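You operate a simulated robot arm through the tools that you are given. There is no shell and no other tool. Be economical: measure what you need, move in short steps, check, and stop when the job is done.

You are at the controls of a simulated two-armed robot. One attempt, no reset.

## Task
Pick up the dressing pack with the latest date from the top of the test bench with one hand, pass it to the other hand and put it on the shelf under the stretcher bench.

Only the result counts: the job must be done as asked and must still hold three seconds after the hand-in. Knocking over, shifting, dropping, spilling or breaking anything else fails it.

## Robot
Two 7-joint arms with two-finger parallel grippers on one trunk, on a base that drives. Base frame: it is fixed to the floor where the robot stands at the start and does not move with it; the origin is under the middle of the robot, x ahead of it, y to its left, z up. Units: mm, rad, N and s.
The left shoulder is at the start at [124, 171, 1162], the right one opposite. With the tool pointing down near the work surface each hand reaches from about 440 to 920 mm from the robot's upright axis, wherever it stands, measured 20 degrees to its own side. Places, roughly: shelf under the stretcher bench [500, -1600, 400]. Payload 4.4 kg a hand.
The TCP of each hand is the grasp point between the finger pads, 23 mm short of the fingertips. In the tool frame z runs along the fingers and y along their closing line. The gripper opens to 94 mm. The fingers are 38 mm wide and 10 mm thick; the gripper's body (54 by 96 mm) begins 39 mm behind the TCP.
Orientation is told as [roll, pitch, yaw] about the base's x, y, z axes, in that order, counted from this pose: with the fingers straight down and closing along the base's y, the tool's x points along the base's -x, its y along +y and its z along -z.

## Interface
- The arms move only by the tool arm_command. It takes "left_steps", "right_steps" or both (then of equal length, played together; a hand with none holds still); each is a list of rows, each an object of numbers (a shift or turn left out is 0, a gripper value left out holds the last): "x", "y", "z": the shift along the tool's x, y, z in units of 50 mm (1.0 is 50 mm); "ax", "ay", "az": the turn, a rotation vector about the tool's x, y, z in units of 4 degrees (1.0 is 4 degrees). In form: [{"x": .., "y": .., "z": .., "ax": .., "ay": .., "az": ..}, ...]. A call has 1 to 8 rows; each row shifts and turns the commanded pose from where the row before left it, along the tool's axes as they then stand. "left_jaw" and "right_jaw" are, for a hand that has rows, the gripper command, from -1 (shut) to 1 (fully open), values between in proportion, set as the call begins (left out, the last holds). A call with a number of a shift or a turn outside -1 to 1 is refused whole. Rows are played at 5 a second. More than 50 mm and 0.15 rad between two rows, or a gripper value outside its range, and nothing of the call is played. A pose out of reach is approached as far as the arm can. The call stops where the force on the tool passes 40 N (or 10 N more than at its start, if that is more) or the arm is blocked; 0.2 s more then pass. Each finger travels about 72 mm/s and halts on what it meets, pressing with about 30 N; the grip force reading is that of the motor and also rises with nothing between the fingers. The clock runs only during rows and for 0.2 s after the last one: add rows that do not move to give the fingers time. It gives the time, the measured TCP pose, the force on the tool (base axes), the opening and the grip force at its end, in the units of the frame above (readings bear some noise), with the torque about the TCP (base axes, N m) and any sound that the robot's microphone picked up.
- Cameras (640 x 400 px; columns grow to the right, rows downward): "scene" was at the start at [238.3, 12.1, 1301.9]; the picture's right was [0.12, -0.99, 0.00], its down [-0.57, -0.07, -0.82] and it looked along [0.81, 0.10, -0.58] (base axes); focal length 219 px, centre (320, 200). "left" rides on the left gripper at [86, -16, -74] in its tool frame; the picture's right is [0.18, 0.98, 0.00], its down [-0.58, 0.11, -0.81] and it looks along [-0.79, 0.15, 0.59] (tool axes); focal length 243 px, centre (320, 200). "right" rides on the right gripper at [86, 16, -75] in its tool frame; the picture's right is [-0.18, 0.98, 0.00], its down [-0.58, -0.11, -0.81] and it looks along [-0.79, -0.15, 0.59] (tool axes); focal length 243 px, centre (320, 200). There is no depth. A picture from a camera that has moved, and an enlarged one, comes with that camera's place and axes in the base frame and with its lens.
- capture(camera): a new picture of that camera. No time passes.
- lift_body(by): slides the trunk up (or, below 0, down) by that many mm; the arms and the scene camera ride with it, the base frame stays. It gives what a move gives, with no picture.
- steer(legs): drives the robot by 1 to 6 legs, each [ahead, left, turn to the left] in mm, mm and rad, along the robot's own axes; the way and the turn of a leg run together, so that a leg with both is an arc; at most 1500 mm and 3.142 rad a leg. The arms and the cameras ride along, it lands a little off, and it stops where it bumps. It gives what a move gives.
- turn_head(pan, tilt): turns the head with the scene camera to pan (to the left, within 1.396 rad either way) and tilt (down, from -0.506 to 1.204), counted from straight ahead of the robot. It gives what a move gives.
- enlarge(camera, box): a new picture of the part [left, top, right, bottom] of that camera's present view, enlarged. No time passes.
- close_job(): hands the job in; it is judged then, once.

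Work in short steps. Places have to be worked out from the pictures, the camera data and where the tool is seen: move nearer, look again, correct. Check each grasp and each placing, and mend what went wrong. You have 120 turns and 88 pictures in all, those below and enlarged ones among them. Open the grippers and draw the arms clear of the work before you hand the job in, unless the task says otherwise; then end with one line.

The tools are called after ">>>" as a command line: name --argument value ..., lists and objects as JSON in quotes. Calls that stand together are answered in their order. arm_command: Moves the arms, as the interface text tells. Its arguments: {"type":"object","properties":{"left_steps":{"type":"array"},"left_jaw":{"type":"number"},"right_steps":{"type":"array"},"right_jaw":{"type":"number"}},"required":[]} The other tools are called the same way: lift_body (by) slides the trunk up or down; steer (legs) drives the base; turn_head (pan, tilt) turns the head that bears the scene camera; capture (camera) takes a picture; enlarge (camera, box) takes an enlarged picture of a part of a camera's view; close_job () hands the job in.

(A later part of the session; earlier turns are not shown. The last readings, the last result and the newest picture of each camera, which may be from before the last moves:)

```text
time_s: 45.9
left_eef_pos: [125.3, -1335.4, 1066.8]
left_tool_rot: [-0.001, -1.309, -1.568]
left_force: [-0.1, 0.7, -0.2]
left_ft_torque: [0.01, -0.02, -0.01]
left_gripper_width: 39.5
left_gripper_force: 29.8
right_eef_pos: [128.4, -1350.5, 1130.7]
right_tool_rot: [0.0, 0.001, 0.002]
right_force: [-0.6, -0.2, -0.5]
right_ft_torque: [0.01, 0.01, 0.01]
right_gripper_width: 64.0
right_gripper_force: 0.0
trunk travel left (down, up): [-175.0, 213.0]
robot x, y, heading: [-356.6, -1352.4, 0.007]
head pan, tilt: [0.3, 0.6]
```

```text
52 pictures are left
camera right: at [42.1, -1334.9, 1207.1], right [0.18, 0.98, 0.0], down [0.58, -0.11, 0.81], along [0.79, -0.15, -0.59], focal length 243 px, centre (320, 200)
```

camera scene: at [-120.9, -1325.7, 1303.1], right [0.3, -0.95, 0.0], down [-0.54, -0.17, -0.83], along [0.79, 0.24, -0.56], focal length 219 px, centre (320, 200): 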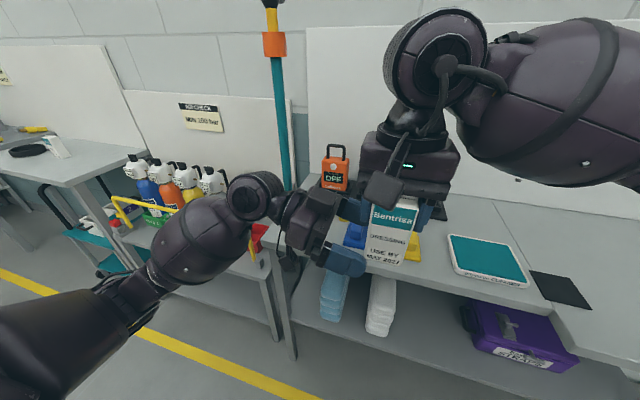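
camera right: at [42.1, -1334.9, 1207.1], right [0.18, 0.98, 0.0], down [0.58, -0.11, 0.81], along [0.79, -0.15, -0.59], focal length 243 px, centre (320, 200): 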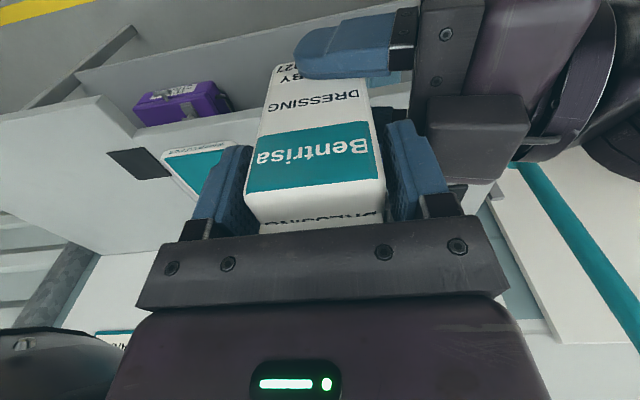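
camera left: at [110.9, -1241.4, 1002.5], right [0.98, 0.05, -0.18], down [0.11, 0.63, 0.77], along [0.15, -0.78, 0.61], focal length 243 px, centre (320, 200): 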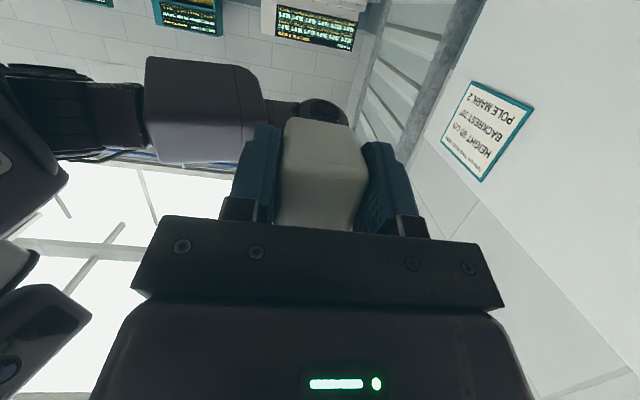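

Released; the left hand carries it with no cross-forces. I lift the right hand slowly straight up.

>>> arm_command --right_steps '[{"z": -0.3}, {"z": -0.6}, {"z": -0.8}, {"z": -0.8}, {"z": -0.8}, {}]'

>>> capture --camera "scene"

>>> capture --camera "right"

```text
time_s: 47.3
left_eef_pos: [125.9, -1335.2, 1066.6]
left_tool_rot: [-0.004, -1.31, -1.563]
left_force: [-1.0, -0.4, -0.4]
left_ft_torque: [-0.01, -0.03, -0.02]
left_gripper_width: 39.6
left_gripper_force: 30.0
right_eef_pos: [131.1, -1351.7, 1296.3]
right_tool_rot: [-0.001, 0.001, 0.002]
right_force: [-0.6, 0.3, -0.2]
right_ft_torque: [0.01, -0.01, -0.03]
right_gripper_width: 63.7
right_gripper_force: 0.0
trunk travel left (down, up): [-175.0, 213.0]
robot x, y, heading: [-356.5, -1348.4, 0.001]
head pan, tilt: [0.3, 0.6]
```

```text
51 pictures are left
camera scene: at [-119.7, -1326.1, 1302.6], right [0.3, -0.95, 0.0], down [-0.54, -0.17, -0.82], along [0.79, 0.24, -0.57], focal length 219 px, centre (320, 200)
```

scene: 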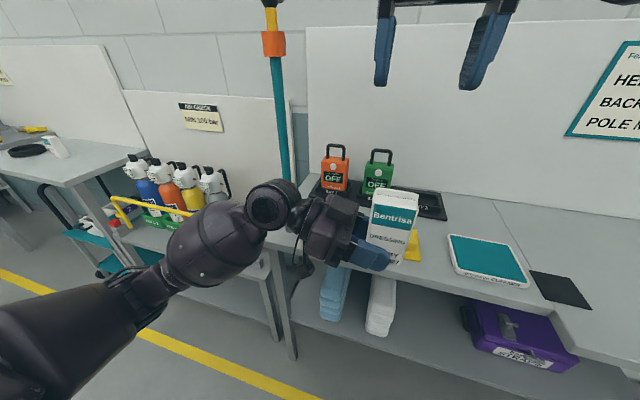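

```text
50 pictures are left
camera right: at [44.0, -1335.0, 1372.1], right [0.18, 0.98, 0.0], down [0.58, -0.11, 0.8], along [0.79, -0.15, -0.59], focal length 243 px, centre (320, 200)
```

right: 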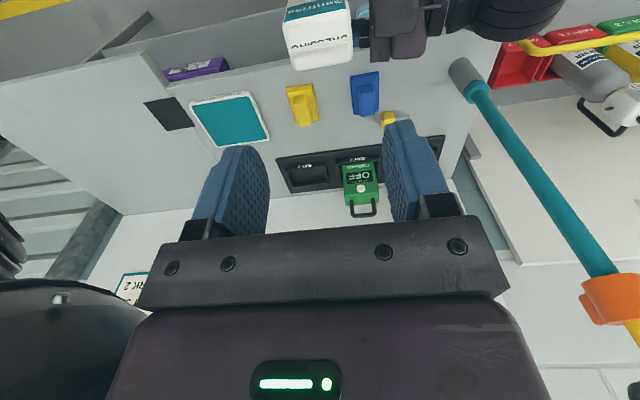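

Handover done. Next I move the left hand forward and left a bit, then yaw it +90° so it points into the shelf direction.

>>> arm_command --left_steps '[{"x": 0.104, "y": 0.68, "z": -0.386}, {"x": 0.104, "y": 0.68, "z": -0.386}, {"x": 0.104, "y": 0.68, "z": -0.386}, {"x": 0.104, "y": 0.68, "z": -0.386}, {"x": 0.104, "y": 0.68, "z": -0.386}, {}]'

>>> arm_command --left_steps '[{"ax": -0.966, "az": -0.259}, {"ax": -0.966, "az": -0.259}, {"ax": -0.966, "az": -0.259}, {"ax": -0.966, "az": -0.259}, {"ax": -0.966, "az": -0.259}, {"ax": -0.966, "az": -0.259}, {"ax": -0.966, "az": -0.259}, {"ax": -0.966, "az": -0.259}]'

>>> capture --camera "scene"

```text
time_s: 48.7
left_eef_pos: [291.5, -1235.4, 1066.1]
left_tool_rot: [0.005, -1.308, -1.575]
left_force: [0.2, 0.1, -0.5]
left_ft_torque: [0.02, -0.02, 0.0]
left_gripper_width: 39.5
left_gripper_force: 29.7
right_eef_pos: [127.0, -1351.2, 1297.1]
right_tool_rot: [0.002, -0.001, 0.003]
right_force: [0.2, -0.2, 0.0]
right_ft_torque: [0.02, -0.02, 0.02]
right_gripper_width: 64.0
right_gripper_force: 0.1
trunk travel left (down, up): [-175.0, 213.0]
robot x, y, heading: [-357.4, -1352.0, 0.006]
head pan, tilt: [0.3, 0.6]
```

```text
time_s: 50.5
left_eef_pos: [294.4, -1233.7, 1067.5]
left_tool_rot: [0.001, -1.308, -1.008]
left_force: [-0.5, 0.3, -0.3]
left_ft_torque: [-0.01, 0.05, -0.06]
left_gripper_width: 39.5
left_gripper_force: 29.9
right_eef_pos: [128.8, -1350.0, 1296.9]
right_tool_rot: [0.0, 0.001, 0.003]
right_force: [-0.2, 0.3, -0.4]
right_ft_torque: [-0.01, 0.0, 0.01]
right_gripper_width: 64.0
right_gripper_force: 0.0
trunk travel left (down, up): [-175.0, 213.0]
robot x, y, heading: [-357.1, -1353.2, 0.005]
head pan, tilt: [0.3, 0.6]
```

```text
49 pictures are left
camera scene: at [-120.8, -1326.0, 1303.1], right [0.3, -0.95, 0.0], down [-0.54, -0.17, -0.83], along [0.79, 0.24, -0.56], focal length 219 px, centre (320, 200)
```

scene: 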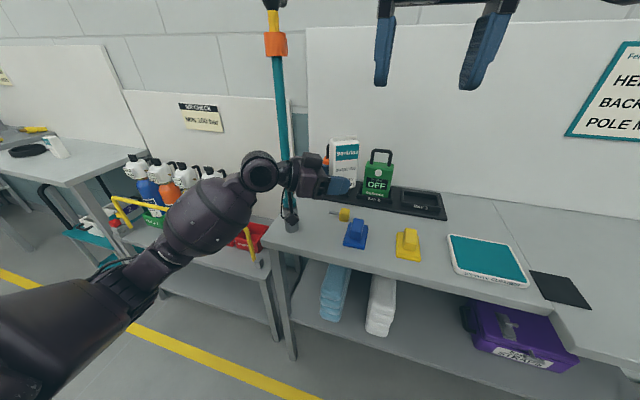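

Good, pole still ~180 mm clear. I continue the yaw.

>>> arm_command --left_steps '[{"ax": -0.966, "az": -0.259}, {"ax": -0.966, "az": -0.259}, {"ax": -0.966, "az": -0.259}, {"ax": -0.966, "az": -0.259}, {"ax": -0.966, "az": -0.259}, {"ax": -0.966, "az": -0.259}, {"ax": -0.966, "az": -0.259}, {"ax": -0.966, "az": -0.259}]'

>>> arm_command --left_steps '[{"ax": -0.966, "az": -0.259}, {"ax": -0.966, "az": -0.259}, {"ax": -0.966, "az": -0.259}, {"ax": -0.966, "az": -0.259}, {"ax": -0.966, "az": -0.259}, {"ax": -0.966, "az": -0.259}, {"ax": -0.44, "az": -0.118}, {}]'

>>> capture --camera "scene"

>>> capture --camera "left"

```text
time_s: 52.3
left_eef_pos: [295.1, -1236.5, 1066.9]
left_tool_rot: [-0.007, -1.308, -0.45]
left_force: [-0.7, -0.1, -0.8]
left_ft_torque: [0.02, 0.02, 0.04]
left_gripper_width: 39.8
left_gripper_force: 30.0
right_eef_pos: [129.1, -1350.5, 1296.9]
right_tool_rot: [0.0, 0.001, 0.003]
right_force: [-0.3, 0.1, -0.8]
right_ft_torque: [-0.01, 0.0, 0.01]
right_gripper_width: 63.9
right_gripper_force: 0.1
trunk travel left (down, up): [-175.0, 213.0]
robot x, y, heading: [-354.1, -1351.5, 0.0]
head pan, tilt: [0.3, 0.6]
```

```text
time_s: 54.1
left_eef_pos: [293.9, -1235.8, 1066.9]
left_tool_rot: [-0.006, -1.307, 0.004]
left_force: [0.6, 0.0, 0.2]
left_ft_torque: [-0.01, 0.01, 0.01]
left_gripper_width: 39.6
left_gripper_force: 30.0
right_eef_pos: [128.5, -1349.5, 1296.4]
right_tool_rot: [0.0, -0.001, 0.001]
right_force: [0.8, -0.6, 0.1]
right_ft_torque: [-0.01, -0.05, 0.0]
right_gripper_width: 63.7
right_gripper_force: 0.1
trunk travel left (down, up): [-175.0, 213.0]
robot x, y, heading: [-354.6, -1355.0, 0.0]
head pan, tilt: [0.3, 0.6]
```

```text
48 pictures are left
camera scene: at [-120.7, -1325.9, 1303.0], right [0.3, -0.95, 0.0], down [-0.54, -0.17, -0.83], along [0.79, 0.24, -0.56], focal length 219 px, centre (320, 200)
```

scene: 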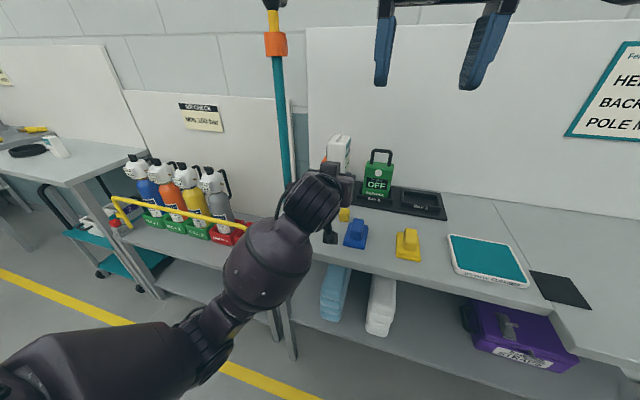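

```text
47 pictures are left
camera left: at [199.6, -1251.5, 1003.8], right [-0.05, 0.98, -0.18], down [-0.63, 0.11, 0.77], along [0.78, 0.15, 0.61], focal length 243 px, centre (320, 200)
```

left: 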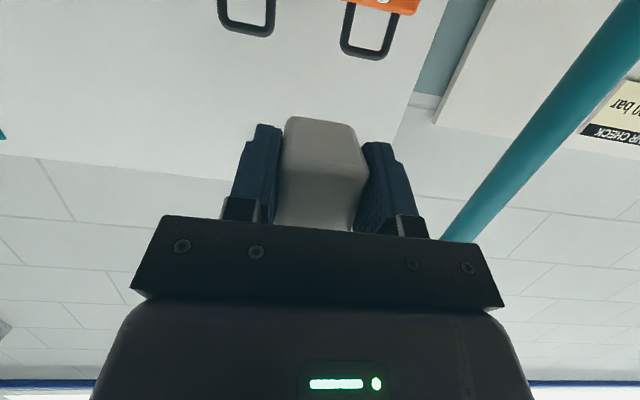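

Pack is upright and hand points at the table. Before backing off to lower the arm, I check behind on both sides.

>>> turn_head --pan -1.39 --tilt 0.4

>>> capture --camera "scene"

>>> turn_head --pan 1.39 --tilt 0.4

>>> capture --camera "scene"

```text
time_s: 55.8
left_eef_pos: [294.9, -1235.5, 1066.9]
left_tool_rot: [-0.006, -1.308, 0.002]
left_force: [-0.8, -0.8, -0.4]
left_ft_torque: [0.01, 0.01, 0.04]
left_gripper_width: 39.6
left_gripper_force: 30.1
right_eef_pos: [129.6, -1349.4, 1296.0]
right_tool_rot: [0.002, -0.001, 0.001]
right_force: [0.3, 0.7, 0.1]
right_ft_torque: [0.01, -0.04, 0.04]
right_gripper_width: 63.8
right_gripper_force: 0.0
trunk travel left (down, up): [-175.0, 213.0]
robot x, y, heading: [-356.0, -1355.9, 0.003]
head pan, tilt: [-1.389, 0.4]
```

```text
46 pictures are left
camera scene: at [-188.2, -1443.3, 1321.3], right [-0.98, -0.18, 0.0], down [-0.07, 0.38, -0.92], along [0.17, -0.91, -0.39], focal length 219 px, centre (320, 200)
```

scene: 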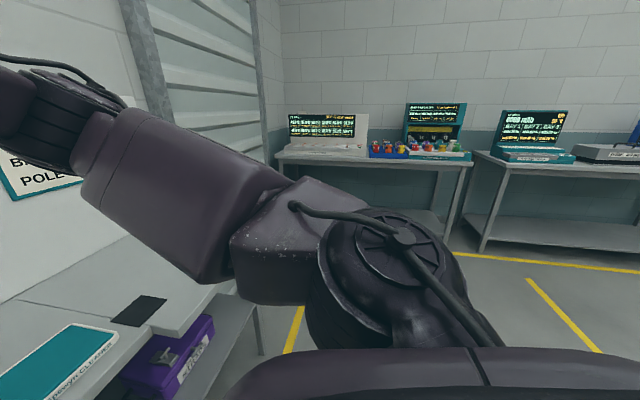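

```text
time_s: 58.3
left_eef_pos: [294.6, -1235.0, 1067.4]
left_tool_rot: [-0.005, -1.308, 0.001]
left_force: [-0.2, 0.3, 0.0]
left_ft_torque: [-0.01, 0.04, 0.03]
left_gripper_width: 39.8
left_gripper_force: 30.5
right_eef_pos: [128.6, -1349.4, 1295.8]
right_tool_rot: [0.0, 0.001, 0.001]
right_force: [-0.1, -0.6, -0.6]
right_ft_torque: [0.02, 0.01, -0.01]
right_gripper_width: 64.0
right_gripper_force: 0.2
trunk travel left (down, up): [-175.0, 213.0]
robot x, y, heading: [-357.5, -1357.0, 0.001]
head pan, tilt: [1.389, 0.4]
```

```text
45 pictures are left
camera scene: at [-188.4, -1261.1, 1321.3], right [0.98, -0.18, 0.0], down [-0.07, -0.38, -0.92], along [0.17, 0.91, -0.39], focal length 219 px, centre (320, 200)
```

scene: 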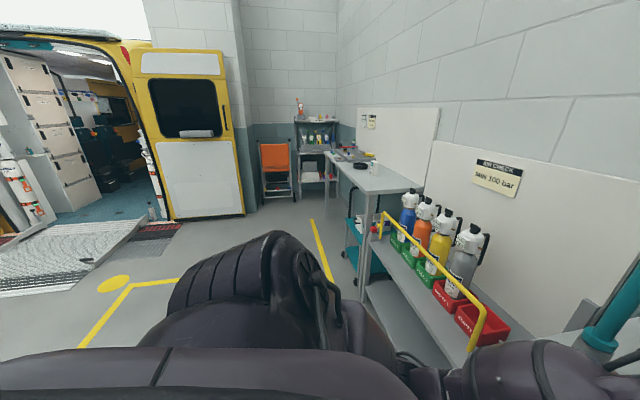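

Clear floor behind. I drive back 400 mm, then right 380 mm, so the left hand lines up with the free shelf gap at y≈-1600.

>>> steer --legs '[[-400, 0, 0], [0, -380, 0]]'

>>> turn_head --pan 0.1 --tilt 0.6

>>> capture --camera "scene"

```text
time_s: 64.3
left_eef_pos: [-105.3, -1611.6, 1066.1]
left_tool_rot: [-0.007, -1.309, 0.009]
left_force: [0.1, 0.5, 0.0]
left_ft_torque: [0.02, 0.0, -0.04]
left_gripper_width: 39.7
left_gripper_force: 29.3
right_eef_pos: [-271.2, -1726.1, 1297.6]
right_tool_rot: [0.0, 0.0, 0.01]
right_force: [0.0, -0.6, -0.3]
right_ft_torque: [-0.02, 0.0, 0.01]
right_gripper_width: 63.9
right_gripper_force: 0.0
trunk travel left (down, up): [-175.0, 213.0]
robot x, y, heading: [-754.0, -1734.0, 0.008]
head pan, tilt: [1.389, 0.4]
```

```text
time_s: 65.7
left_eef_pos: [-107.4, -1610.6, 1067.4]
left_tool_rot: [-0.006, -1.308, 0.01]
left_force: [-0.3, -0.7, 0.7]
left_ft_torque: [-0.01, 0.0, 0.02]
left_gripper_width: 39.6
left_gripper_force: 30.5
right_eef_pos: [-270.2, -1725.8, 1295.7]
right_tool_rot: [0.0, 0.0, 0.009]
right_force: [-0.5, 0.5, 0.5]
right_ft_torque: [0.02, 0.01, -0.02]
right_gripper_width: 64.0
right_gripper_force: 0.0
trunk travel left (down, up): [-175.0, 213.0]
robot x, y, heading: [-759.4, -1733.5, 0.014]
head pan, tilt: [0.099, 0.6]
```

```text
44 pictures are left
camera scene: at [-518.0, -1721.0, 1303.1], right [0.11, -0.99, 0.0], down [-0.56, -0.06, -0.83], along [0.82, 0.09, -0.56], focal length 219 px, centre (320, 200)
```

scene: 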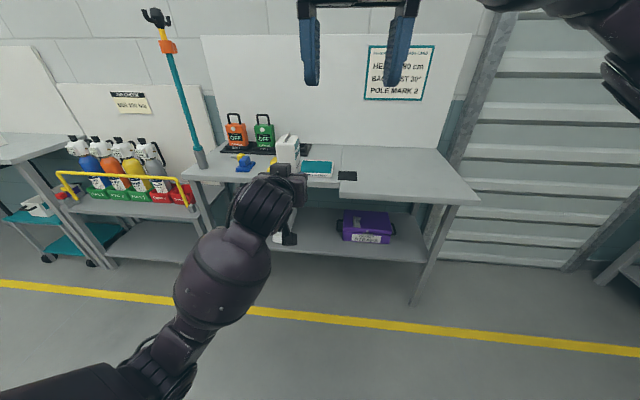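

Aligned. I lower the trunk fully, then the left hand in steps.

>>> lift_body --by -174

>>> arm_command --left_steps '[{"x": 0.773, "z": 0.207}, {"x": 0.773, "z": 0.207}, {"x": 0.773, "z": 0.207}, {"x": 0.773, "z": 0.207}, {"x": 0.773, "z": 0.207}, {}]'

>>> capture --camera "scene"

```text
time_s: 67.7
left_eef_pos: [-108.1, -1615.7, 893.5]
left_tool_rot: [0.038, -1.256, -0.037]
left_force: [-0.1, -1.1, 0.2]
left_ft_torque: [0.0, 0.01, -0.02]
left_gripper_width: 39.8
left_gripper_force: 30.6
right_eef_pos: [-305.8, -1731.9, 1158.0]
right_tool_rot: [0.005, -0.064, 0.009]
right_force: [0.4, 0.1, 1.4]
right_ft_torque: [-0.02, 0.01, 0.02]
right_gripper_width: 64.1
right_gripper_force: 0.0
trunk travel left (down, up): [-1.0, 387.0]
robot x, y, heading: [-759.0, -1733.0, 0.008]
head pan, tilt: [0.099, 0.6]
```

```text
time_s: 68.2
left_eef_pos: [-85.9, -1632.1, 910.7]
left_tool_rot: [0.222, -1.435, -0.253]
left_force: [0.3, -0.5, -0.2]
left_ft_torque: [-0.02, -0.07, 0.04]
left_gripper_width: 39.8
left_gripper_force: 29.8
right_eef_pos: [-304.5, -1730.7, 1154.4]
right_tool_rot: [0.005, -0.055, 0.007]
right_force: [0.5, -0.1, 0.2]
right_ft_torque: [0.04, 0.04, 0.01]
right_gripper_width: 64.2
right_gripper_force: 0.0
trunk travel left (down, up): [-1.0, 387.0]
robot x, y, heading: [-757.8, -1734.3, 0.004]
head pan, tilt: [0.099, 0.6]
stopped in row 2 (left hand): the arm was blocked; the commanded pose is now the measured one
```

```text
43 pictures are left
camera scene: at [-393.4, -1723.9, 1114.9], right [0.11, -0.99, 0.0], down [-0.54, -0.06, -0.84], along [0.83, 0.09, -0.55], focal length 219 px, centre (320, 200)
```

scene: 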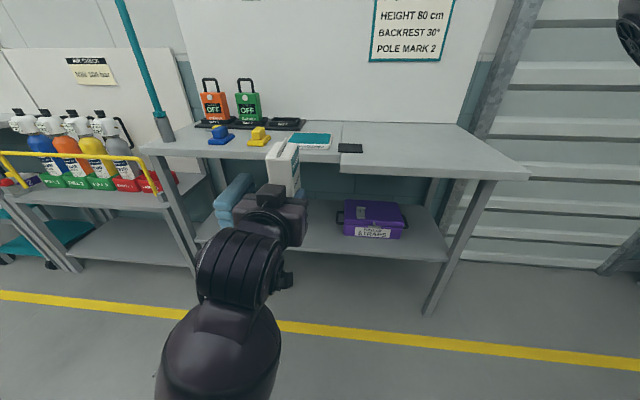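

Lowering the trunk also carried the shoulders forward, so the arms were folded too tight; no contact forces. I extend the left hand 130 mm forward while restoring its orientation.

>>> arm_command --left_steps '[{"z": 0.65, "ax": -0.13, "ay": 0.47, "az": -0.125}, {"z": 0.65, "ax": -0.13, "ay": 0.47, "az": -0.125}, {"z": 0.65, "ax": -0.13, "ay": 0.47, "az": -0.125}, {"z": 0.65, "ax": -0.13, "ay": 0.47, "az": -0.125}, {}]'

>>> capture --camera "left"

```text
time_s: 69.4
left_eef_pos: [53.7, -1630.5, 836.0]
left_tool_rot: [-0.051, -1.245, 0.059]
left_force: [0.9, -1.0, -1.1]
left_ft_torque: [0.02, 0.02, 0.02]
left_gripper_width: 39.7
left_gripper_force: 30.1
right_eef_pos: [-270.7, -1726.3, 1123.4]
right_tool_rot: [-0.001, 0.003, 0.009]
right_force: [0.3, -0.2, 1.2]
right_ft_torque: [0.02, 0.04, 0.04]
right_gripper_width: 63.5
right_gripper_force: 0.1
trunk travel left (down, up): [-1.0, 387.0]
robot x, y, heading: [-753.0, -1735.2, 0.011]
head pan, tilt: [0.099, 0.6]
```

```text
42 pictures are left
camera left: at [-45.1, -1648.2, 778.2], right [-0.07, 0.98, -0.19], down [-0.58, 0.12, 0.81], along [0.81, 0.17, 0.56], focal length 243 px, centre (320, 200)
```

left: 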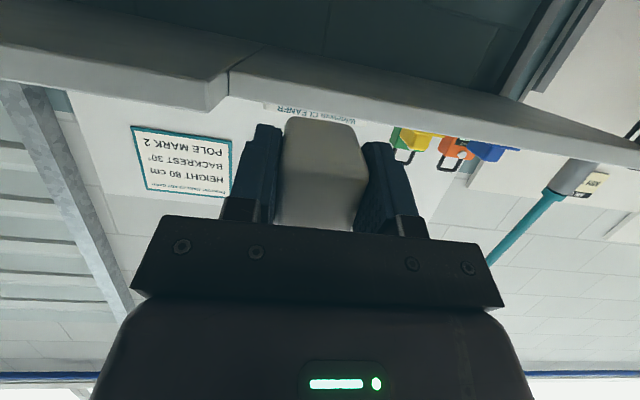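

The right hand is back exactly at its pose, so the arms were merely lagging. I wait a moment to get settled readings.

>>> arm_command --left_steps '[{}, {}, {}]'

>>> capture --camera "scene"

```text
time_s: 70.2
left_eef_pos: [51.9, -1630.0, 837.8]
left_tool_rot: [-0.048, -1.247, 0.057]
left_force: [-0.7, -0.3, -0.1]
left_ft_torque: [-0.01, -0.01, 0.0]
left_gripper_width: 39.8
left_gripper_force: 29.9
right_eef_pos: [-271.0, -1725.6, 1122.5]
right_tool_rot: [0.0, 0.0, 0.009]
right_force: [0.2, -0.4, -0.8]
right_ft_torque: [0.02, 0.01, -0.03]
right_gripper_width: 63.6
right_gripper_force: 0.1
trunk travel left (down, up): [-1.0, 387.0]
robot x, y, heading: [-757.0, -1734.4, 0.006]
head pan, tilt: [0.099, 0.6]
```

```text
41 pictures are left
camera scene: at [-364.6, -1719.4, 1092.5], right [0.11, -0.99, 0.0], down [-0.56, -0.06, -0.83], along [0.82, 0.09, -0.56], focal length 219 px, centre (320, 200)
```

scene: 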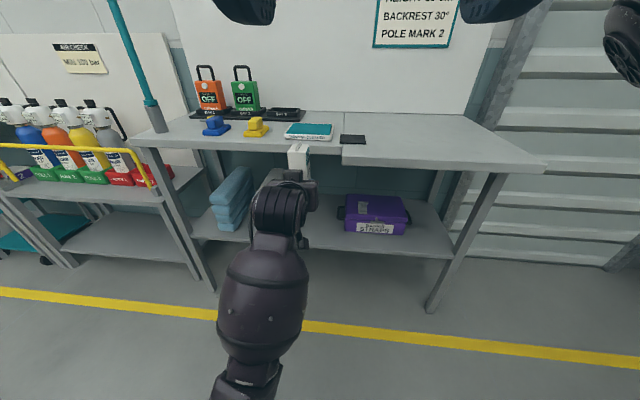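

Settled. I correct the small orientation error and lower the left hand ~190 mm, then check.

>>> arm_command --left_steps '[{"ay": -0.89, "az": 0.21}, {"x": 0.6, "z": 0.16}, {"x": 0.77, "z": 0.207}, {"x": 0.77, "z": 0.207}, {"x": 0.77, "z": 0.207}, {"x": 0.77, "z": 0.207}, {}]'

>>> capture --camera "scene"

```text
time_s: 72.0
left_eef_pos: [84.2, -1628.3, 683.0]
left_tool_rot: [0.078, -1.389, -0.075]
left_force: [0.1, -0.1, -1.2]
left_ft_torque: [0.01, -0.02, 0.08]
left_gripper_width: 39.1
left_gripper_force: 30.4
right_eef_pos: [-267.1, -1726.2, 1119.1]
right_tool_rot: [-0.001, 0.008, 0.009]
right_force: [0.7, -0.8, -0.2]
right_ft_torque: [0.02, 0.05, 0.04]
right_gripper_width: 63.8
right_gripper_force: 0.1
trunk travel left (down, up): [-1.0, 387.0]
robot x, y, heading: [-754.1, -1730.0, 0.005]
head pan, tilt: [0.099, 0.6]
stopped in row 7 (left hand): the arm was blocked; the commanded pose is now the measured one
```

```text
40 pictures are left
camera scene: at [-359.9, -1719.1, 1089.7], right [0.11, -0.99, 0.0], down [-0.57, -0.06, -0.82], along [0.82, 0.09, -0.57], focal length 219 px, centre (320, 200)
```

scene: 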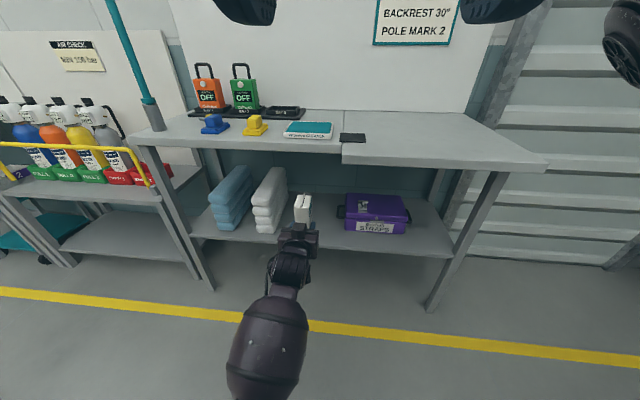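

The arm folded too tightly again (no contact at the hand). I extend the hand ~90 mm forward, re-levelling it, which still leaves it short of the table edge.

>>> arm_command --left_steps '[{"z": 0.4, "ay": 0.3, "az": -0.05}, {"z": 0.5, "ay": 0.3, "az": -0.05}, {"z": 0.5, "ay": 0.3, "az": -0.05}, {"z": 0.4, "ay": 0.25, "az": -0.05}, {}, {}]'

>>> capture --camera "scene"

```text
time_s: 73.4
left_eef_pos: [165.3, -1629.7, 663.4]
left_tool_rot: [-0.012, -1.299, 0.017]
left_force: [0.1, 0.5, 0.3]
left_ft_torque: [0.0, 0.02, 0.0]
left_gripper_width: 39.6
left_gripper_force: 30.4
right_eef_pos: [-271.6, -1724.9, 1122.9]
right_tool_rot: [-0.001, -0.001, 0.008]
right_force: [-0.4, -0.3, -0.4]
right_ft_torque: [0.01, 0.02, 0.01]
right_gripper_width: 63.8
right_gripper_force: 0.0
trunk travel left (down, up): [-1.0, 387.0]
robot x, y, heading: [-757.3, -1731.2, 0.01]
head pan, tilt: [0.099, 0.6]
```

```text
39 pictures are left
camera scene: at [-364.7, -1719.4, 1092.5], right [0.11, -0.99, 0.0], down [-0.56, -0.06, -0.83], along [0.82, 0.09, -0.56], focal length 219 px, centre (320, 200)
```

scene: 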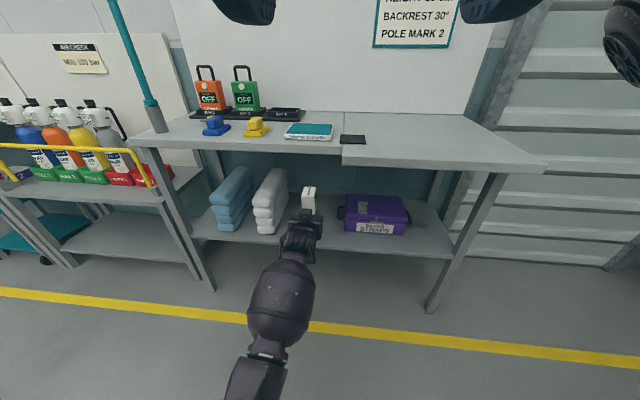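

Hand is level and settled. I enlarge the shelf area to measure the front edges accurately.

>>> enlarge --camera "scene" --box '[190, 130, 430, 280]'

```text
2.67 times, centred on (310, 205) of scene
camera zoom: at [-364.7, -1719.4, 1092.5], right [0.11, -0.99, 0.0], down [-0.56, -0.06, -0.83], along [0.82, 0.09, -0.56], focal length 585 px, centre (347, 187)
```

zoom: 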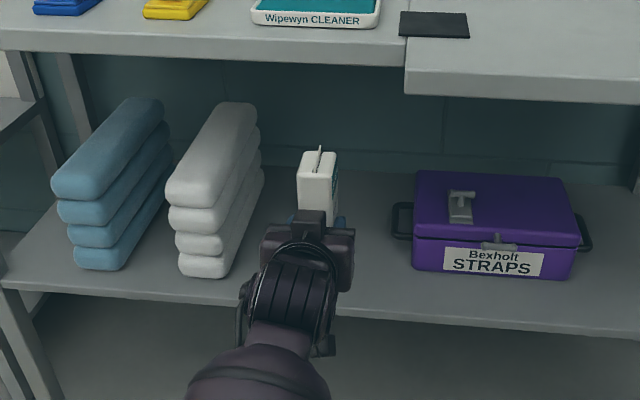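

The camera model matches the known pack position, giving shelf edge x≈290, z≈400–410, free gap y≈-1450…-1700. I lower the left hand ~190 mm in front of the shelf and shift to y≈-1590.

>>> arm_command --left_steps '[{"x": 0.5, "y": 0.16, "z": 0.134}, {"x": 0.734, "y": 0.16, "z": 0.197}, {"x": 0.734, "y": 0.16, "z": 0.197}, {"x": 0.734, "y": 0.16, "z": 0.197}, {"x": 0.734, "y": 0.16, "z": 0.197}, {"x": 0.23, "z": 0.062}, {}, {}]'

>>> capture --camera "scene"

```text
time_s: 75.2
left_eef_pos: [161.8, -1589.7, 468.9]
left_tool_rot: [-0.013, -1.297, 0.02]
left_force: [0.2, -0.4, 0.0]
left_ft_torque: [-0.04, 0.02, 0.0]
left_gripper_width: 39.7
left_gripper_force: 29.9
right_eef_pos: [-272.2, -1726.2, 1123.2]
right_tool_rot: [0.001, -0.001, 0.008]
right_force: [-1.0, -0.3, 0.7]
right_ft_torque: [-0.04, 0.02, 0.02]
right_gripper_width: 63.8
right_gripper_force: 0.1
trunk travel left (down, up): [-1.0, 387.0]
robot x, y, heading: [-760.3, -1732.8, 0.007]
head pan, tilt: [0.099, 0.6]
```

```text
37 pictures are left
camera scene: at [-364.6, -1719.4, 1092.5], right [0.11, -0.99, 0.0], down [-0.56, -0.06, -0.82], along [0.82, 0.09, -0.57], focal length 219 px, centre (320, 200)
```

scene: 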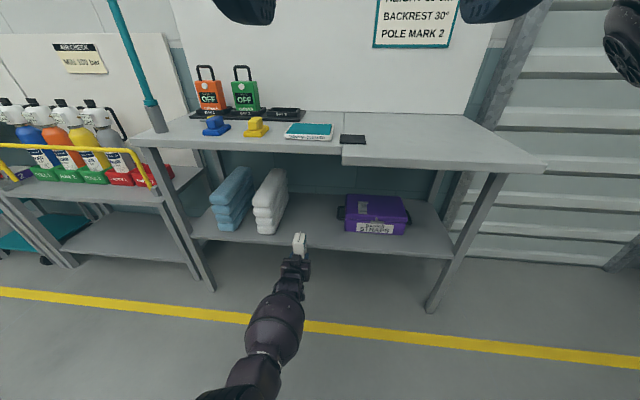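

The hand is at z 469 in front of the shelf gap. I drive forward 120 mm so the pack enters above the shelf.

>>> steer --legs '[[120, 0, 0]]'

>>> enlarge --camera "scene" --box '[200, 170, 440, 320]'

>>> capture --camera "left"

```text
time_s: 76.4
left_eef_pos: [283.1, -1592.9, 468.0]
left_tool_rot: [-0.011, -1.298, 0.014]
left_force: [-0.2, -0.1, -0.4]
left_ft_torque: [-0.04, 0.01, 0.01]
left_gripper_width: 39.5
left_gripper_force: 30.3
right_eef_pos: [-151.4, -1727.4, 1122.9]
right_tool_rot: [0.001, -0.001, 0.006]
right_force: [0.1, 0.1, 0.1]
right_ft_torque: [-0.04, 0.0, -0.01]
right_gripper_width: 63.8
right_gripper_force: 0.0
trunk travel left (down, up): [-1.0, 387.0]
robot x, y, heading: [-639.3, -1733.3, 0.005]
head pan, tilt: [0.099, 0.6]
```

```text
2.67 times, centred on (320, 245) of scene
camera zoom: at [-244.3, -1720.1, 1092.2], right [0.1, -0.99, 0.0], down [-0.56, -0.06, -0.82], along [0.82, 0.09, -0.57], focal length 585 px, centre (320, 80)
```

zoom: 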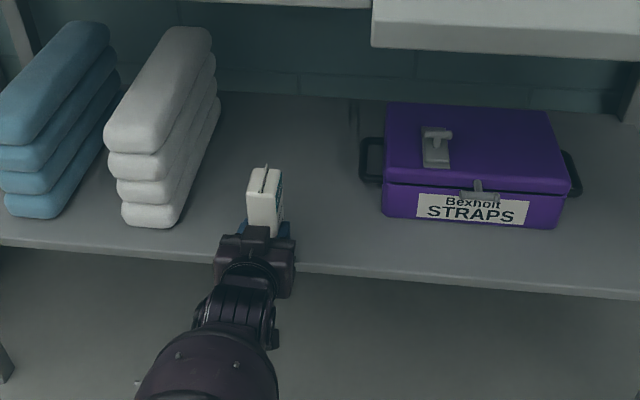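

```text
35 pictures are left
camera left: at [186.4, -1608.5, 405.1], right [-0.05, 0.98, -0.18], down [-0.62, 0.11, 0.78], along [0.78, 0.15, 0.6], focal length 243 px, centre (320, 200)
```

left: 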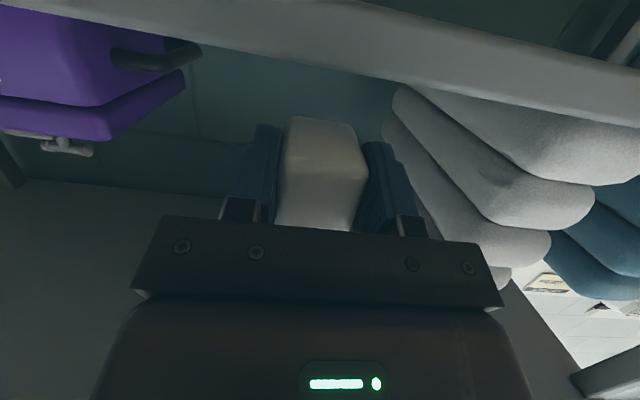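

From the left camera the shelf's front top edge comes out at z≈414, x≈284. I move the hand 48 mm further in (TCP x≈331), keeping the camera in front of the edge, and drop to z≈450.

>>> arm_command --left_steps '[{"x": -0.125, "z": 0.464}, {"x": -0.125, "z": 0.464}, {"x": 0.17, "z": 0.045}, {"x": 0.17, "z": 0.045}, {}, {}]'

>>> capture --camera "left"

>>> enlarge --camera "scene" --box '[240, 190, 360, 265]'

```text
time_s: 77.8
left_eef_pos: [328.0, -1592.1, 460.0]
left_tool_rot: [-0.011, -1.298, 0.014]
left_force: [0.1, -0.6, 0.5]
left_ft_torque: [0.0, 0.02, -0.01]
left_gripper_width: 39.6
left_gripper_force: 29.6
left hand out of reach, approached as far as the arm can: row 4
right_eef_pos: [-151.5, -1726.2, 1123.4]
right_tool_rot: [-0.001, 0.0, 0.005]
right_force: [-0.1, -0.2, 0.0]
right_ft_torque: [-0.01, 0.0, -0.04]
right_gripper_width: 64.0
right_gripper_force: 0.2
trunk travel left (down, up): [-1.0, 387.0]
robot x, y, heading: [-634.8, -1736.9, 0.011]
head pan, tilt: [0.099, 0.6]
```

```text
34 pictures are left
camera left: at [233.2, -1608.2, 397.2], right [-0.05, 0.98, -0.18], down [-0.62, 0.11, 0.78], along [0.78, 0.15, 0.6], focal length 243 px, centre (320, 200)
```

left: 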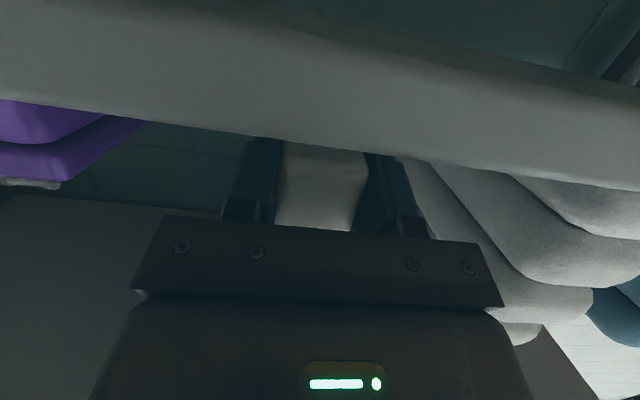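

```text
5.33 times, centred on (300, 228) of scene
camera zoom: at [-244.9, -1720.1, 1092.5], right [0.1, -0.99, 0.0], down [-0.56, -0.06, -0.83], along [0.82, 0.09, -0.56], focal length 1170 px, centre (427, 53)
```

zoom: 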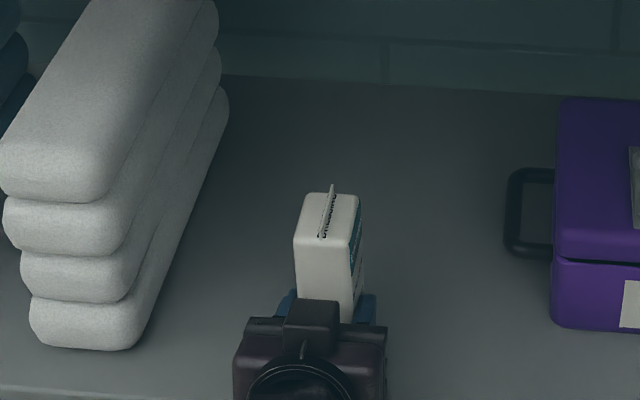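

Arm is at its reach limit; also the two views now put the shelf edge at x≈267, z≈412. I pull the hand back 75 mm, then drive 64 mm forward so the TCP ends at x≈317.

>>> arm_command --left_steps '[{"x": 0.194, "z": -0.725}, {"x": 0.194, "z": -0.725}, {}]'

>>> steer --legs '[[64, 0, 0]]'

>>> capture --camera "left"

```text
time_s: 78.8
left_eef_pos: [283.1, -1560.0, 497.8]
left_tool_rot: [0.041, -1.349, -0.002]
left_force: [-0.3, 0.1, 0.6]
left_ft_torque: [-0.02, 0.03, -0.03]
left_gripper_width: 39.5
left_gripper_force: 30.4
right_eef_pos: [-152.4, -1727.0, 1123.1]
right_tool_rot: [0.0, 0.001, 0.006]
right_force: [1.1, -0.9, -0.2]
right_ft_torque: [-0.01, -0.04, 0.02]
right_gripper_width: 64.0
right_gripper_force: 0.1
trunk travel left (down, up): [-1.0, 387.0]
robot x, y, heading: [-642.3, -1731.3, 0.007]
head pan, tilt: [0.099, 0.6]
stopped in row 3 (left hand): the arm was blocked; the commanded pose is now the measured one
```

```text
time_s: 79.8
left_eef_pos: [346.8, -1561.7, 495.1]
left_tool_rot: [0.045, -1.347, -0.004]
left_force: [0.2, -0.5, 0.0]
left_ft_torque: [-0.01, 0.03, -0.01]
left_gripper_width: 39.6
left_gripper_force: 30.0
right_eef_pos: [-87.7, -1727.1, 1121.9]
right_tool_rot: [-0.001, 0.003, 0.007]
right_force: [-0.7, 0.1, -0.1]
right_ft_torque: [-0.04, -0.02, 0.04]
right_gripper_width: 64.1
right_gripper_force: 0.0
trunk travel left (down, up): [-1.0, 387.0]
robot x, y, heading: [-572.9, -1732.1, 0.004]
head pan, tilt: [0.099, 0.6]
```

```text
32 pictures are left
camera left: at [255.1, -1580.6, 427.0], right [-0.08, 0.98, -0.17], down [-0.66, 0.08, 0.75], along [0.75, 0.17, 0.64], focal length 243 px, centre (320, 200)
```

left: 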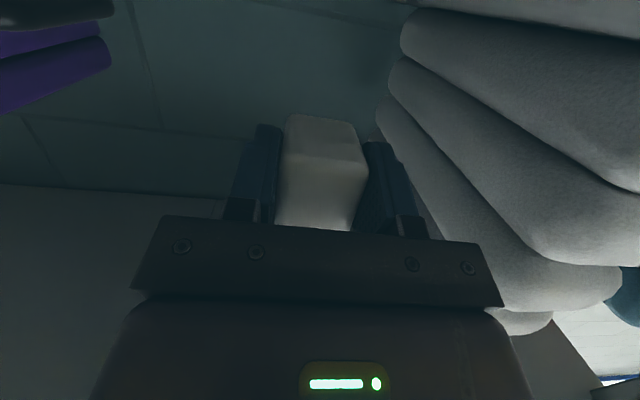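

The retreat stalled partway but nothing touched; the TCP is at [347, -1562, 495]. I move gently to [317, -1592, 460] and restore the orientation.

>>> arm_command --left_steps '[{"x": 0.2, "y": -0.15, "z": -0.11, "ax": 0.14, "ay": 0.15}, {"x": 0.2, "y": -0.15, "z": -0.11, "ax": 0.14, "ay": 0.15}, {"x": 0.2, "y": -0.15, "z": -0.11, "ax": 0.14, "ay": 0.15}, {"x": 0.2, "y": -0.15, "z": -0.11, "ax": 0.13, "ay": 0.15}, {}, {}, {}]'

>>> capture --camera "left"

```text
time_s: 81.6
left_eef_pos: [344.1, -1562.0, 490.6]
left_tool_rot: [0.11, -1.355, -0.08]
left_force: [0.1, -0.2, -0.2]
left_ft_torque: [0.0, 0.04, 0.04]
left_gripper_width: 39.7
left_gripper_force: 29.7
right_eef_pos: [-89.2, -1727.2, 1123.1]
right_tool_rot: [0.0, 0.001, 0.006]
right_force: [0.1, -0.2, -0.3]
right_ft_torque: [0.01, 0.02, 0.02]
right_gripper_width: 64.1
right_gripper_force: 0.1
trunk travel left (down, up): [-1.0, 387.0]
robot x, y, heading: [-571.1, -1734.0, 0.003]
head pan, tilt: [0.099, 0.6]
stopped in row 7 (left hand): the arm was blocked; the commanded pose is now the measured one
```

```text
31 pictures are left
camera left: at [252.8, -1579.5, 421.7], right [-0.07, 0.99, -0.16], down [-0.67, 0.07, 0.74], along [0.74, 0.16, 0.65], focal length 243 px, centre (320, 200)
```

left: 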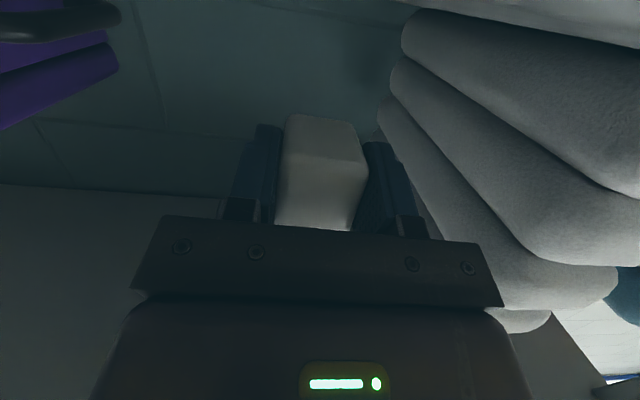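

The arm is blocked by something other than the hand. I look at the scene to see what the arm touches.

>>> capture --camera "scene"

```text
30 pictures are left
camera scene: at [-181.1, -1720.2, 1092.5], right [0.1, -0.99, 0.0], down [-0.56, -0.06, -0.83], along [0.82, 0.08, -0.56], focal length 219 px, centre (320, 200)
```

scene: 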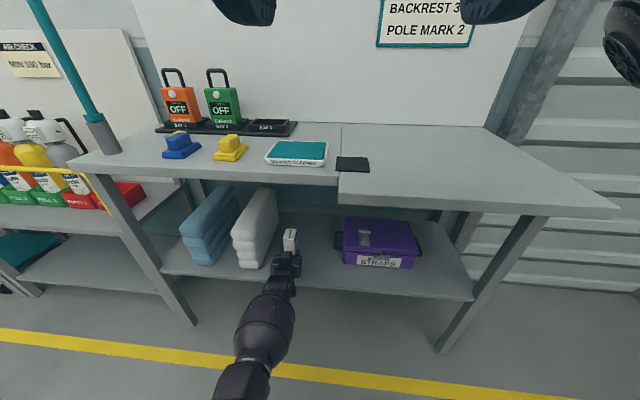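

Nothing external touches: the arm has a narrow workable range at this height (about 915–940 mm ahead of the robot). I drive back 41 mm so the target falls inside that range, then re-level the hand.

>>> steer --legs '[[-41, 0, 0]]'

>>> arm_command --left_steps '[{"x": 0.06, "y": -0.15, "z": 0.1, "ax": 0.1, "ay": 0.17, "az": -0.065}, {"x": 0.06, "y": -0.15, "z": 0.1, "ax": 0.1, "ay": 0.17, "az": -0.065}, {"x": 0.06, "y": -0.15, "z": 0.1, "ax": 0.1, "ay": 0.17, "az": -0.065}, {"x": 0.06, "y": -0.15, "z": 0.1, "ax": 0.1, "ay": 0.16, "az": -0.065}, {}, {}]'

```text
time_s: 82.5
left_eef_pos: [304.3, -1562.1, 490.3]
left_tool_rot: [0.117, -1.354, -0.08]
left_force: [0.0, -0.9, 0.2]
left_ft_torque: [0.01, 0.05, 0.02]
left_gripper_width: 39.6
left_gripper_force: 29.9
right_eef_pos: [-128.2, -1726.0, 1123.5]
right_tool_rot: [0.0, 0.0, 0.007]
right_force: [-0.3, 0.8, -0.3]
right_ft_torque: [-0.03, -0.02, -0.01]
right_gripper_width: 64.0
right_gripper_force: 0.1
trunk travel left (down, up): [-1.0, 387.0]
robot x, y, heading: [-614.7, -1729.8, 0.003]
head pan, tilt: [0.099, 0.6]
```

```text
time_s: 83.9
left_eef_pos: [321.2, -1591.6, 471.7]
left_tool_rot: [0.002, -1.307, 0.006]
left_force: [-0.5, 0.3, 0.2]
left_ft_torque: [0.0, 0.02, -0.04]
left_gripper_width: 39.7
left_gripper_force: 29.9
right_eef_pos: [-127.7, -1726.3, 1123.5]
right_tool_rot: [0.001, -0.001, 0.006]
right_force: [0.5, -0.3, -0.5]
right_ft_torque: [0.03, -0.04, 0.01]
right_gripper_width: 64.0
right_gripper_force: 0.1
trunk travel left (down, up): [-1.0, 387.0]
robot x, y, heading: [-613.3, -1729.2, 0.0]
head pan, tilt: [0.099, 0.6]
```

That worked: level at [320, -1592, 472]. I lower 24 mm and check the edge/camera clearance.

>>> arm_command --left_steps '[{"x": 0.16, "z": 0.02}, {"x": 0.16, "z": 0.02}, {"x": 0.16, "z": 0.02}, {}, {}]'

>>> capture --camera "left"

>>> enlarge --camera "scene" --box '[240, 190, 360, 265]'

```text
time_s: 85.1
left_eef_pos: [319.3, -1589.8, 449.7]
left_tool_rot: [0.003, -1.307, 0.007]
left_force: [-0.7, 0.0, -0.1]
left_ft_torque: [0.0, 0.03, -0.04]
left_gripper_width: 39.9
left_gripper_force: 29.9
right_eef_pos: [-127.4, -1727.5, 1123.4]
right_tool_rot: [-0.001, 0.0, 0.004]
right_force: [-0.4, 0.7, 0.0]
right_ft_torque: [-0.01, 0.0, 0.03]
right_gripper_width: 63.9
right_gripper_force: 0.0
trunk travel left (down, up): [-1.0, 387.0]
robot x, y, heading: [-610.7, -1731.3, 0.007]
head pan, tilt: [0.099, 0.6]
```

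```text
29 pictures are left
camera left: at [223.6, -1607.4, 384.9], right [-0.06, 0.98, -0.18], down [-0.63, 0.1, 0.77], along [0.78, 0.16, 0.61], focal length 243 px, centre (320, 200)
```

left: 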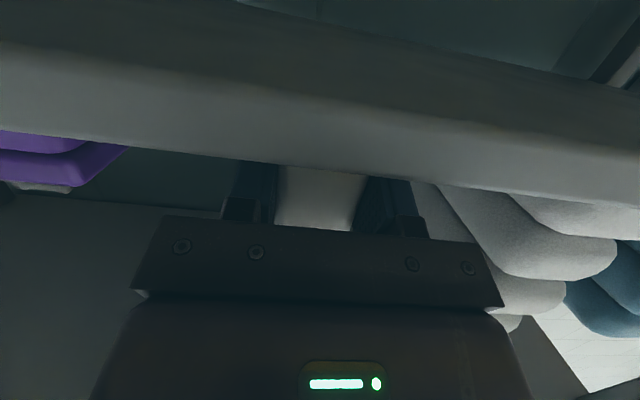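

```text
5.33 times, centred on (300, 228) of scene
camera zoom: at [-220.5, -1720.2, 1092.5], right [0.1, -0.99, 0.0], down [-0.56, -0.06, -0.83], along [0.82, 0.09, -0.56], focal length 1170 px, centre (427, 53)
```

zoom: 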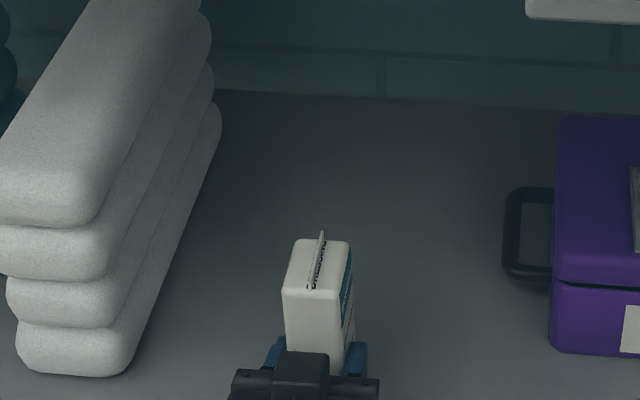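

Shelf edge confirmed at x≈268, z≈413; the pack is ~37 mm inside it. I lower 10 mm more and watch the force.

>>> arm_command --left_steps '[{"x": 0.06, "z": 0.016}, {"x": 0.06, "z": 0.016}, {"x": 0.06, "z": 0.016}, {}, {}]'

```text
time_s: 86.3
left_eef_pos: [319.4, -1591.8, 445.3]
left_tool_rot: [0.003, -1.316, 0.009]
left_force: [-2.7, 5.1, 21.0]
left_ft_torque: [-0.11, -0.27, 0.25]
left_gripper_width: 39.7
left_gripper_force: 29.7
right_eef_pos: [-129.7, -1727.0, 1124.3]
right_tool_rot: [0.0, -0.003, 0.005]
right_force: [0.4, 0.1, -0.6]
right_ft_torque: [0.0, 0.01, -0.01]
right_gripper_width: 63.9
right_gripper_force: 0.0
trunk travel left (down, up): [-1.0, 387.0]
robot x, y, heading: [-608.6, -1729.8, 0.008]
head pan, tilt: [0.099, 0.6]
```

Contact: 21 N upward acting right under the pack (torque puts it ~12 mm ahead of the TCP), so the pack's base is on the shelf. I back off 4 mm to unload.

>>> arm_command --left_steps '[{"x": -0.075, "z": -0.02}, {}, {}]'

>>> enlarge --camera "scene" --box '[250, 220, 350, 290]'

```text
time_s: 87.1
left_eef_pos: [317.8, -1590.8, 443.7]
left_tool_rot: [0.001, -1.31, 0.008]
left_force: [5.8, 1.8, 10.7]
left_ft_torque: [-0.22, -0.32, 0.19]
left_gripper_width: 39.4
left_gripper_force: 30.2
right_eef_pos: [-129.1, -1727.7, 1123.3]
right_tool_rot: [0.001, 0.001, 0.005]
right_force: [0.4, 0.0, -0.1]
right_ft_torque: [-0.02, 0.02, 0.01]
right_gripper_width: 63.9
right_gripper_force: 0.1
trunk travel left (down, up): [-1.0, 387.0]
robot x, y, heading: [-616.1, -1734.1, 0.003]
head pan, tilt: [0.099, 0.6]
```

```text
5.71 times, centred on (300, 255) of scene
camera zoom: at [-221.4, -1720.4, 1092.9], right [0.1, -0.99, 0.0], down [-0.56, -0.06, -0.83], along [0.82, 0.09, -0.56], focal length 1253 px, centre (434, -114)
```

zoom: 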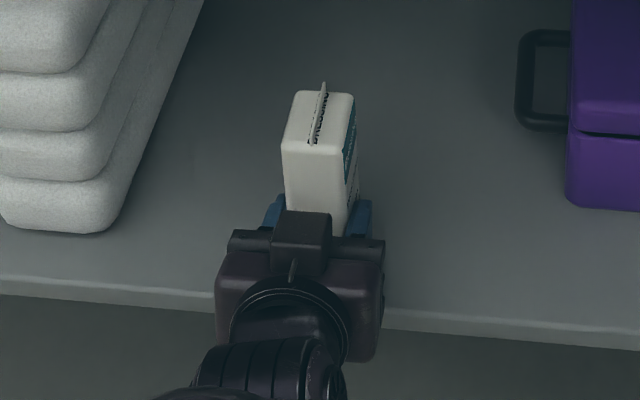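

Pack stands upright on the shelf. I relieve 1.5 mm more and open the left gripper moderately.

>>> arm_command --left_steps '[{"x": -0.03, "z": -0.008}, {}]'

>>> arm_command --left_steps '[{}, {}, {}]' --left_jaw 0.5

>>> enlarge --camera "scene" --box '[250, 220, 350, 290]'

>>> capture --camera "left"

```text
time_s: 87.7
left_eef_pos: [317.4, -1591.2, 444.9]
left_tool_rot: [0.002, -1.306, 0.007]
left_force: [2.2, -0.4, 7.1]
left_ft_torque: [-0.15, -0.14, 0.06]
left_gripper_width: 39.5
left_gripper_force: 29.7
right_eef_pos: [-127.8, -1728.0, 1121.9]
right_tool_rot: [0.0, 0.001, 0.005]
right_force: [-1.0, 0.5, 1.1]
right_ft_torque: [0.03, 0.0, -0.04]
right_gripper_width: 63.9
right_gripper_force: 0.1
trunk travel left (down, up): [-1.0, 387.0]
robot x, y, heading: [-612.9, -1728.7, 0.003]
head pan, tilt: [0.099, 0.6]
```

```text
time_s: 88.5
left_eef_pos: [317.7, -1593.5, 444.9]
left_tool_rot: [0.0, -1.304, 0.007]
left_force: [-8.9, 0.8, 7.1]
left_ft_torque: [-0.24, 0.08, -0.37]
left_gripper_width: 70.4
left_gripper_force: 0.1
right_eef_pos: [-128.1, -1728.0, 1124.0]
right_tool_rot: [0.0, 0.001, 0.005]
right_force: [-0.1, -0.2, -0.8]
right_ft_torque: [0.0, 0.0, -0.04]
right_gripper_width: 64.2
right_gripper_force: 0.0
trunk travel left (down, up): [-1.0, 387.0]
robot x, y, heading: [-612.5, -1729.4, 0.004]
head pan, tilt: [0.099, 0.6]
```

```text
5.71 times, centred on (300, 255) of scene
camera zoom: at [-220.8, -1720.6, 1092.5], right [0.1, -0.99, 0.0], down [-0.56, -0.06, -0.83], along [0.82, 0.09, -0.56], focal length 1253 px, centre (434, -114)
```

zoom: 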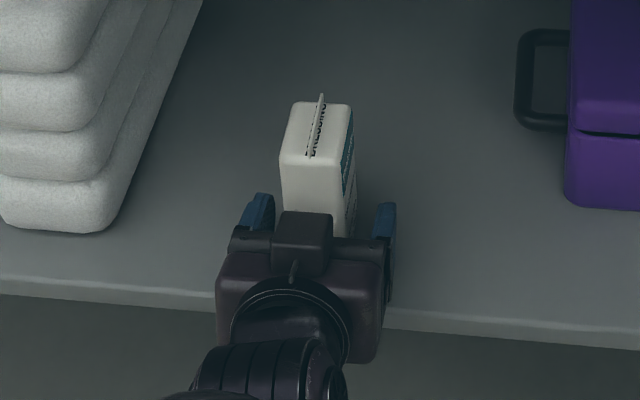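

```text
25 pictures are left
camera left: at [222.4, -1609.5, 380.7], right [-0.06, 0.98, -0.18], down [-0.63, 0.1, 0.77], along [0.78, 0.15, 0.61], focal length 243 px, centre (320, 200)
```

left: 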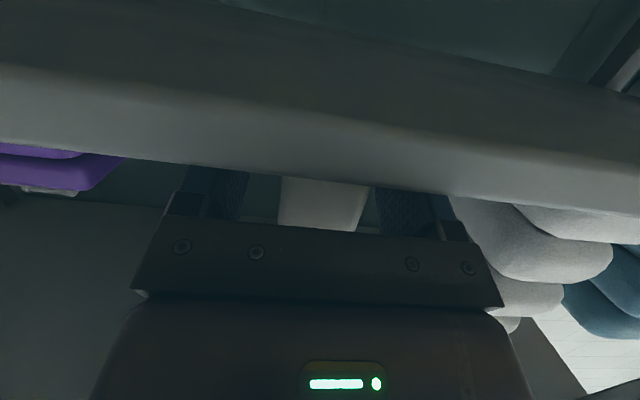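

The pack settled ~8 mm onto the shelf, upright; the hand itself was what touched the shelf. I open fully, lift the hand a few mm, and check it's force-free before backing out.

>>> arm_command --left_steps '[{"x": -0.04, "z": -0.03}, {"x": -0.04, "z": -0.03}, {"x": -0.04}, {}]' --left_jaw 1

>>> enlarge --camera "scene" --box '[250, 220, 350, 290]'

```text
time_s: 89.5
left_eef_pos: [316.4, -1592.0, 451.4]
left_tool_rot: [0.001, -1.307, 0.007]
left_force: [0.8, 0.5, -1.0]
left_ft_torque: [-0.03, 0.0, 0.0]
left_gripper_width: 94.2
left_gripper_force: 0.1
right_eef_pos: [-127.2, -1726.9, 1122.8]
right_tool_rot: [0.0, -0.001, 0.005]
right_force: [0.7, 0.0, 0.0]
right_ft_torque: [-0.05, 0.0, 0.02]
right_gripper_width: 63.8
right_gripper_force: 0.1
trunk travel left (down, up): [-1.0, 387.0]
robot x, y, heading: [-611.3, -1732.4, 0.005]
head pan, tilt: [0.099, 0.6]
```

```text
5.71 times, centred on (300, 255) of scene
camera zoom: at [-220.6, -1720.3, 1092.5], right [0.1, -0.99, 0.0], down [-0.56, -0.06, -0.83], along [0.82, 0.09, -0.56], focal length 1253 px, centre (434, -114)
```

zoom: 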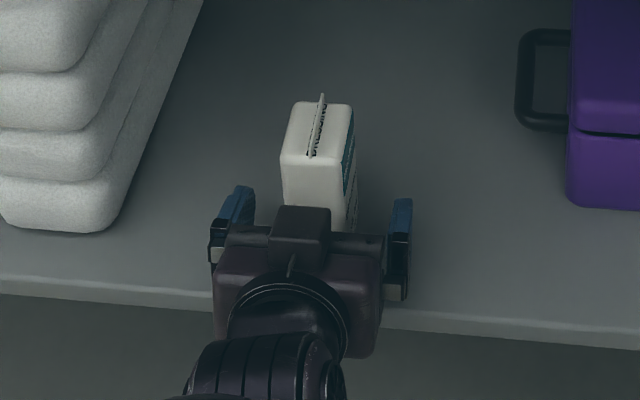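

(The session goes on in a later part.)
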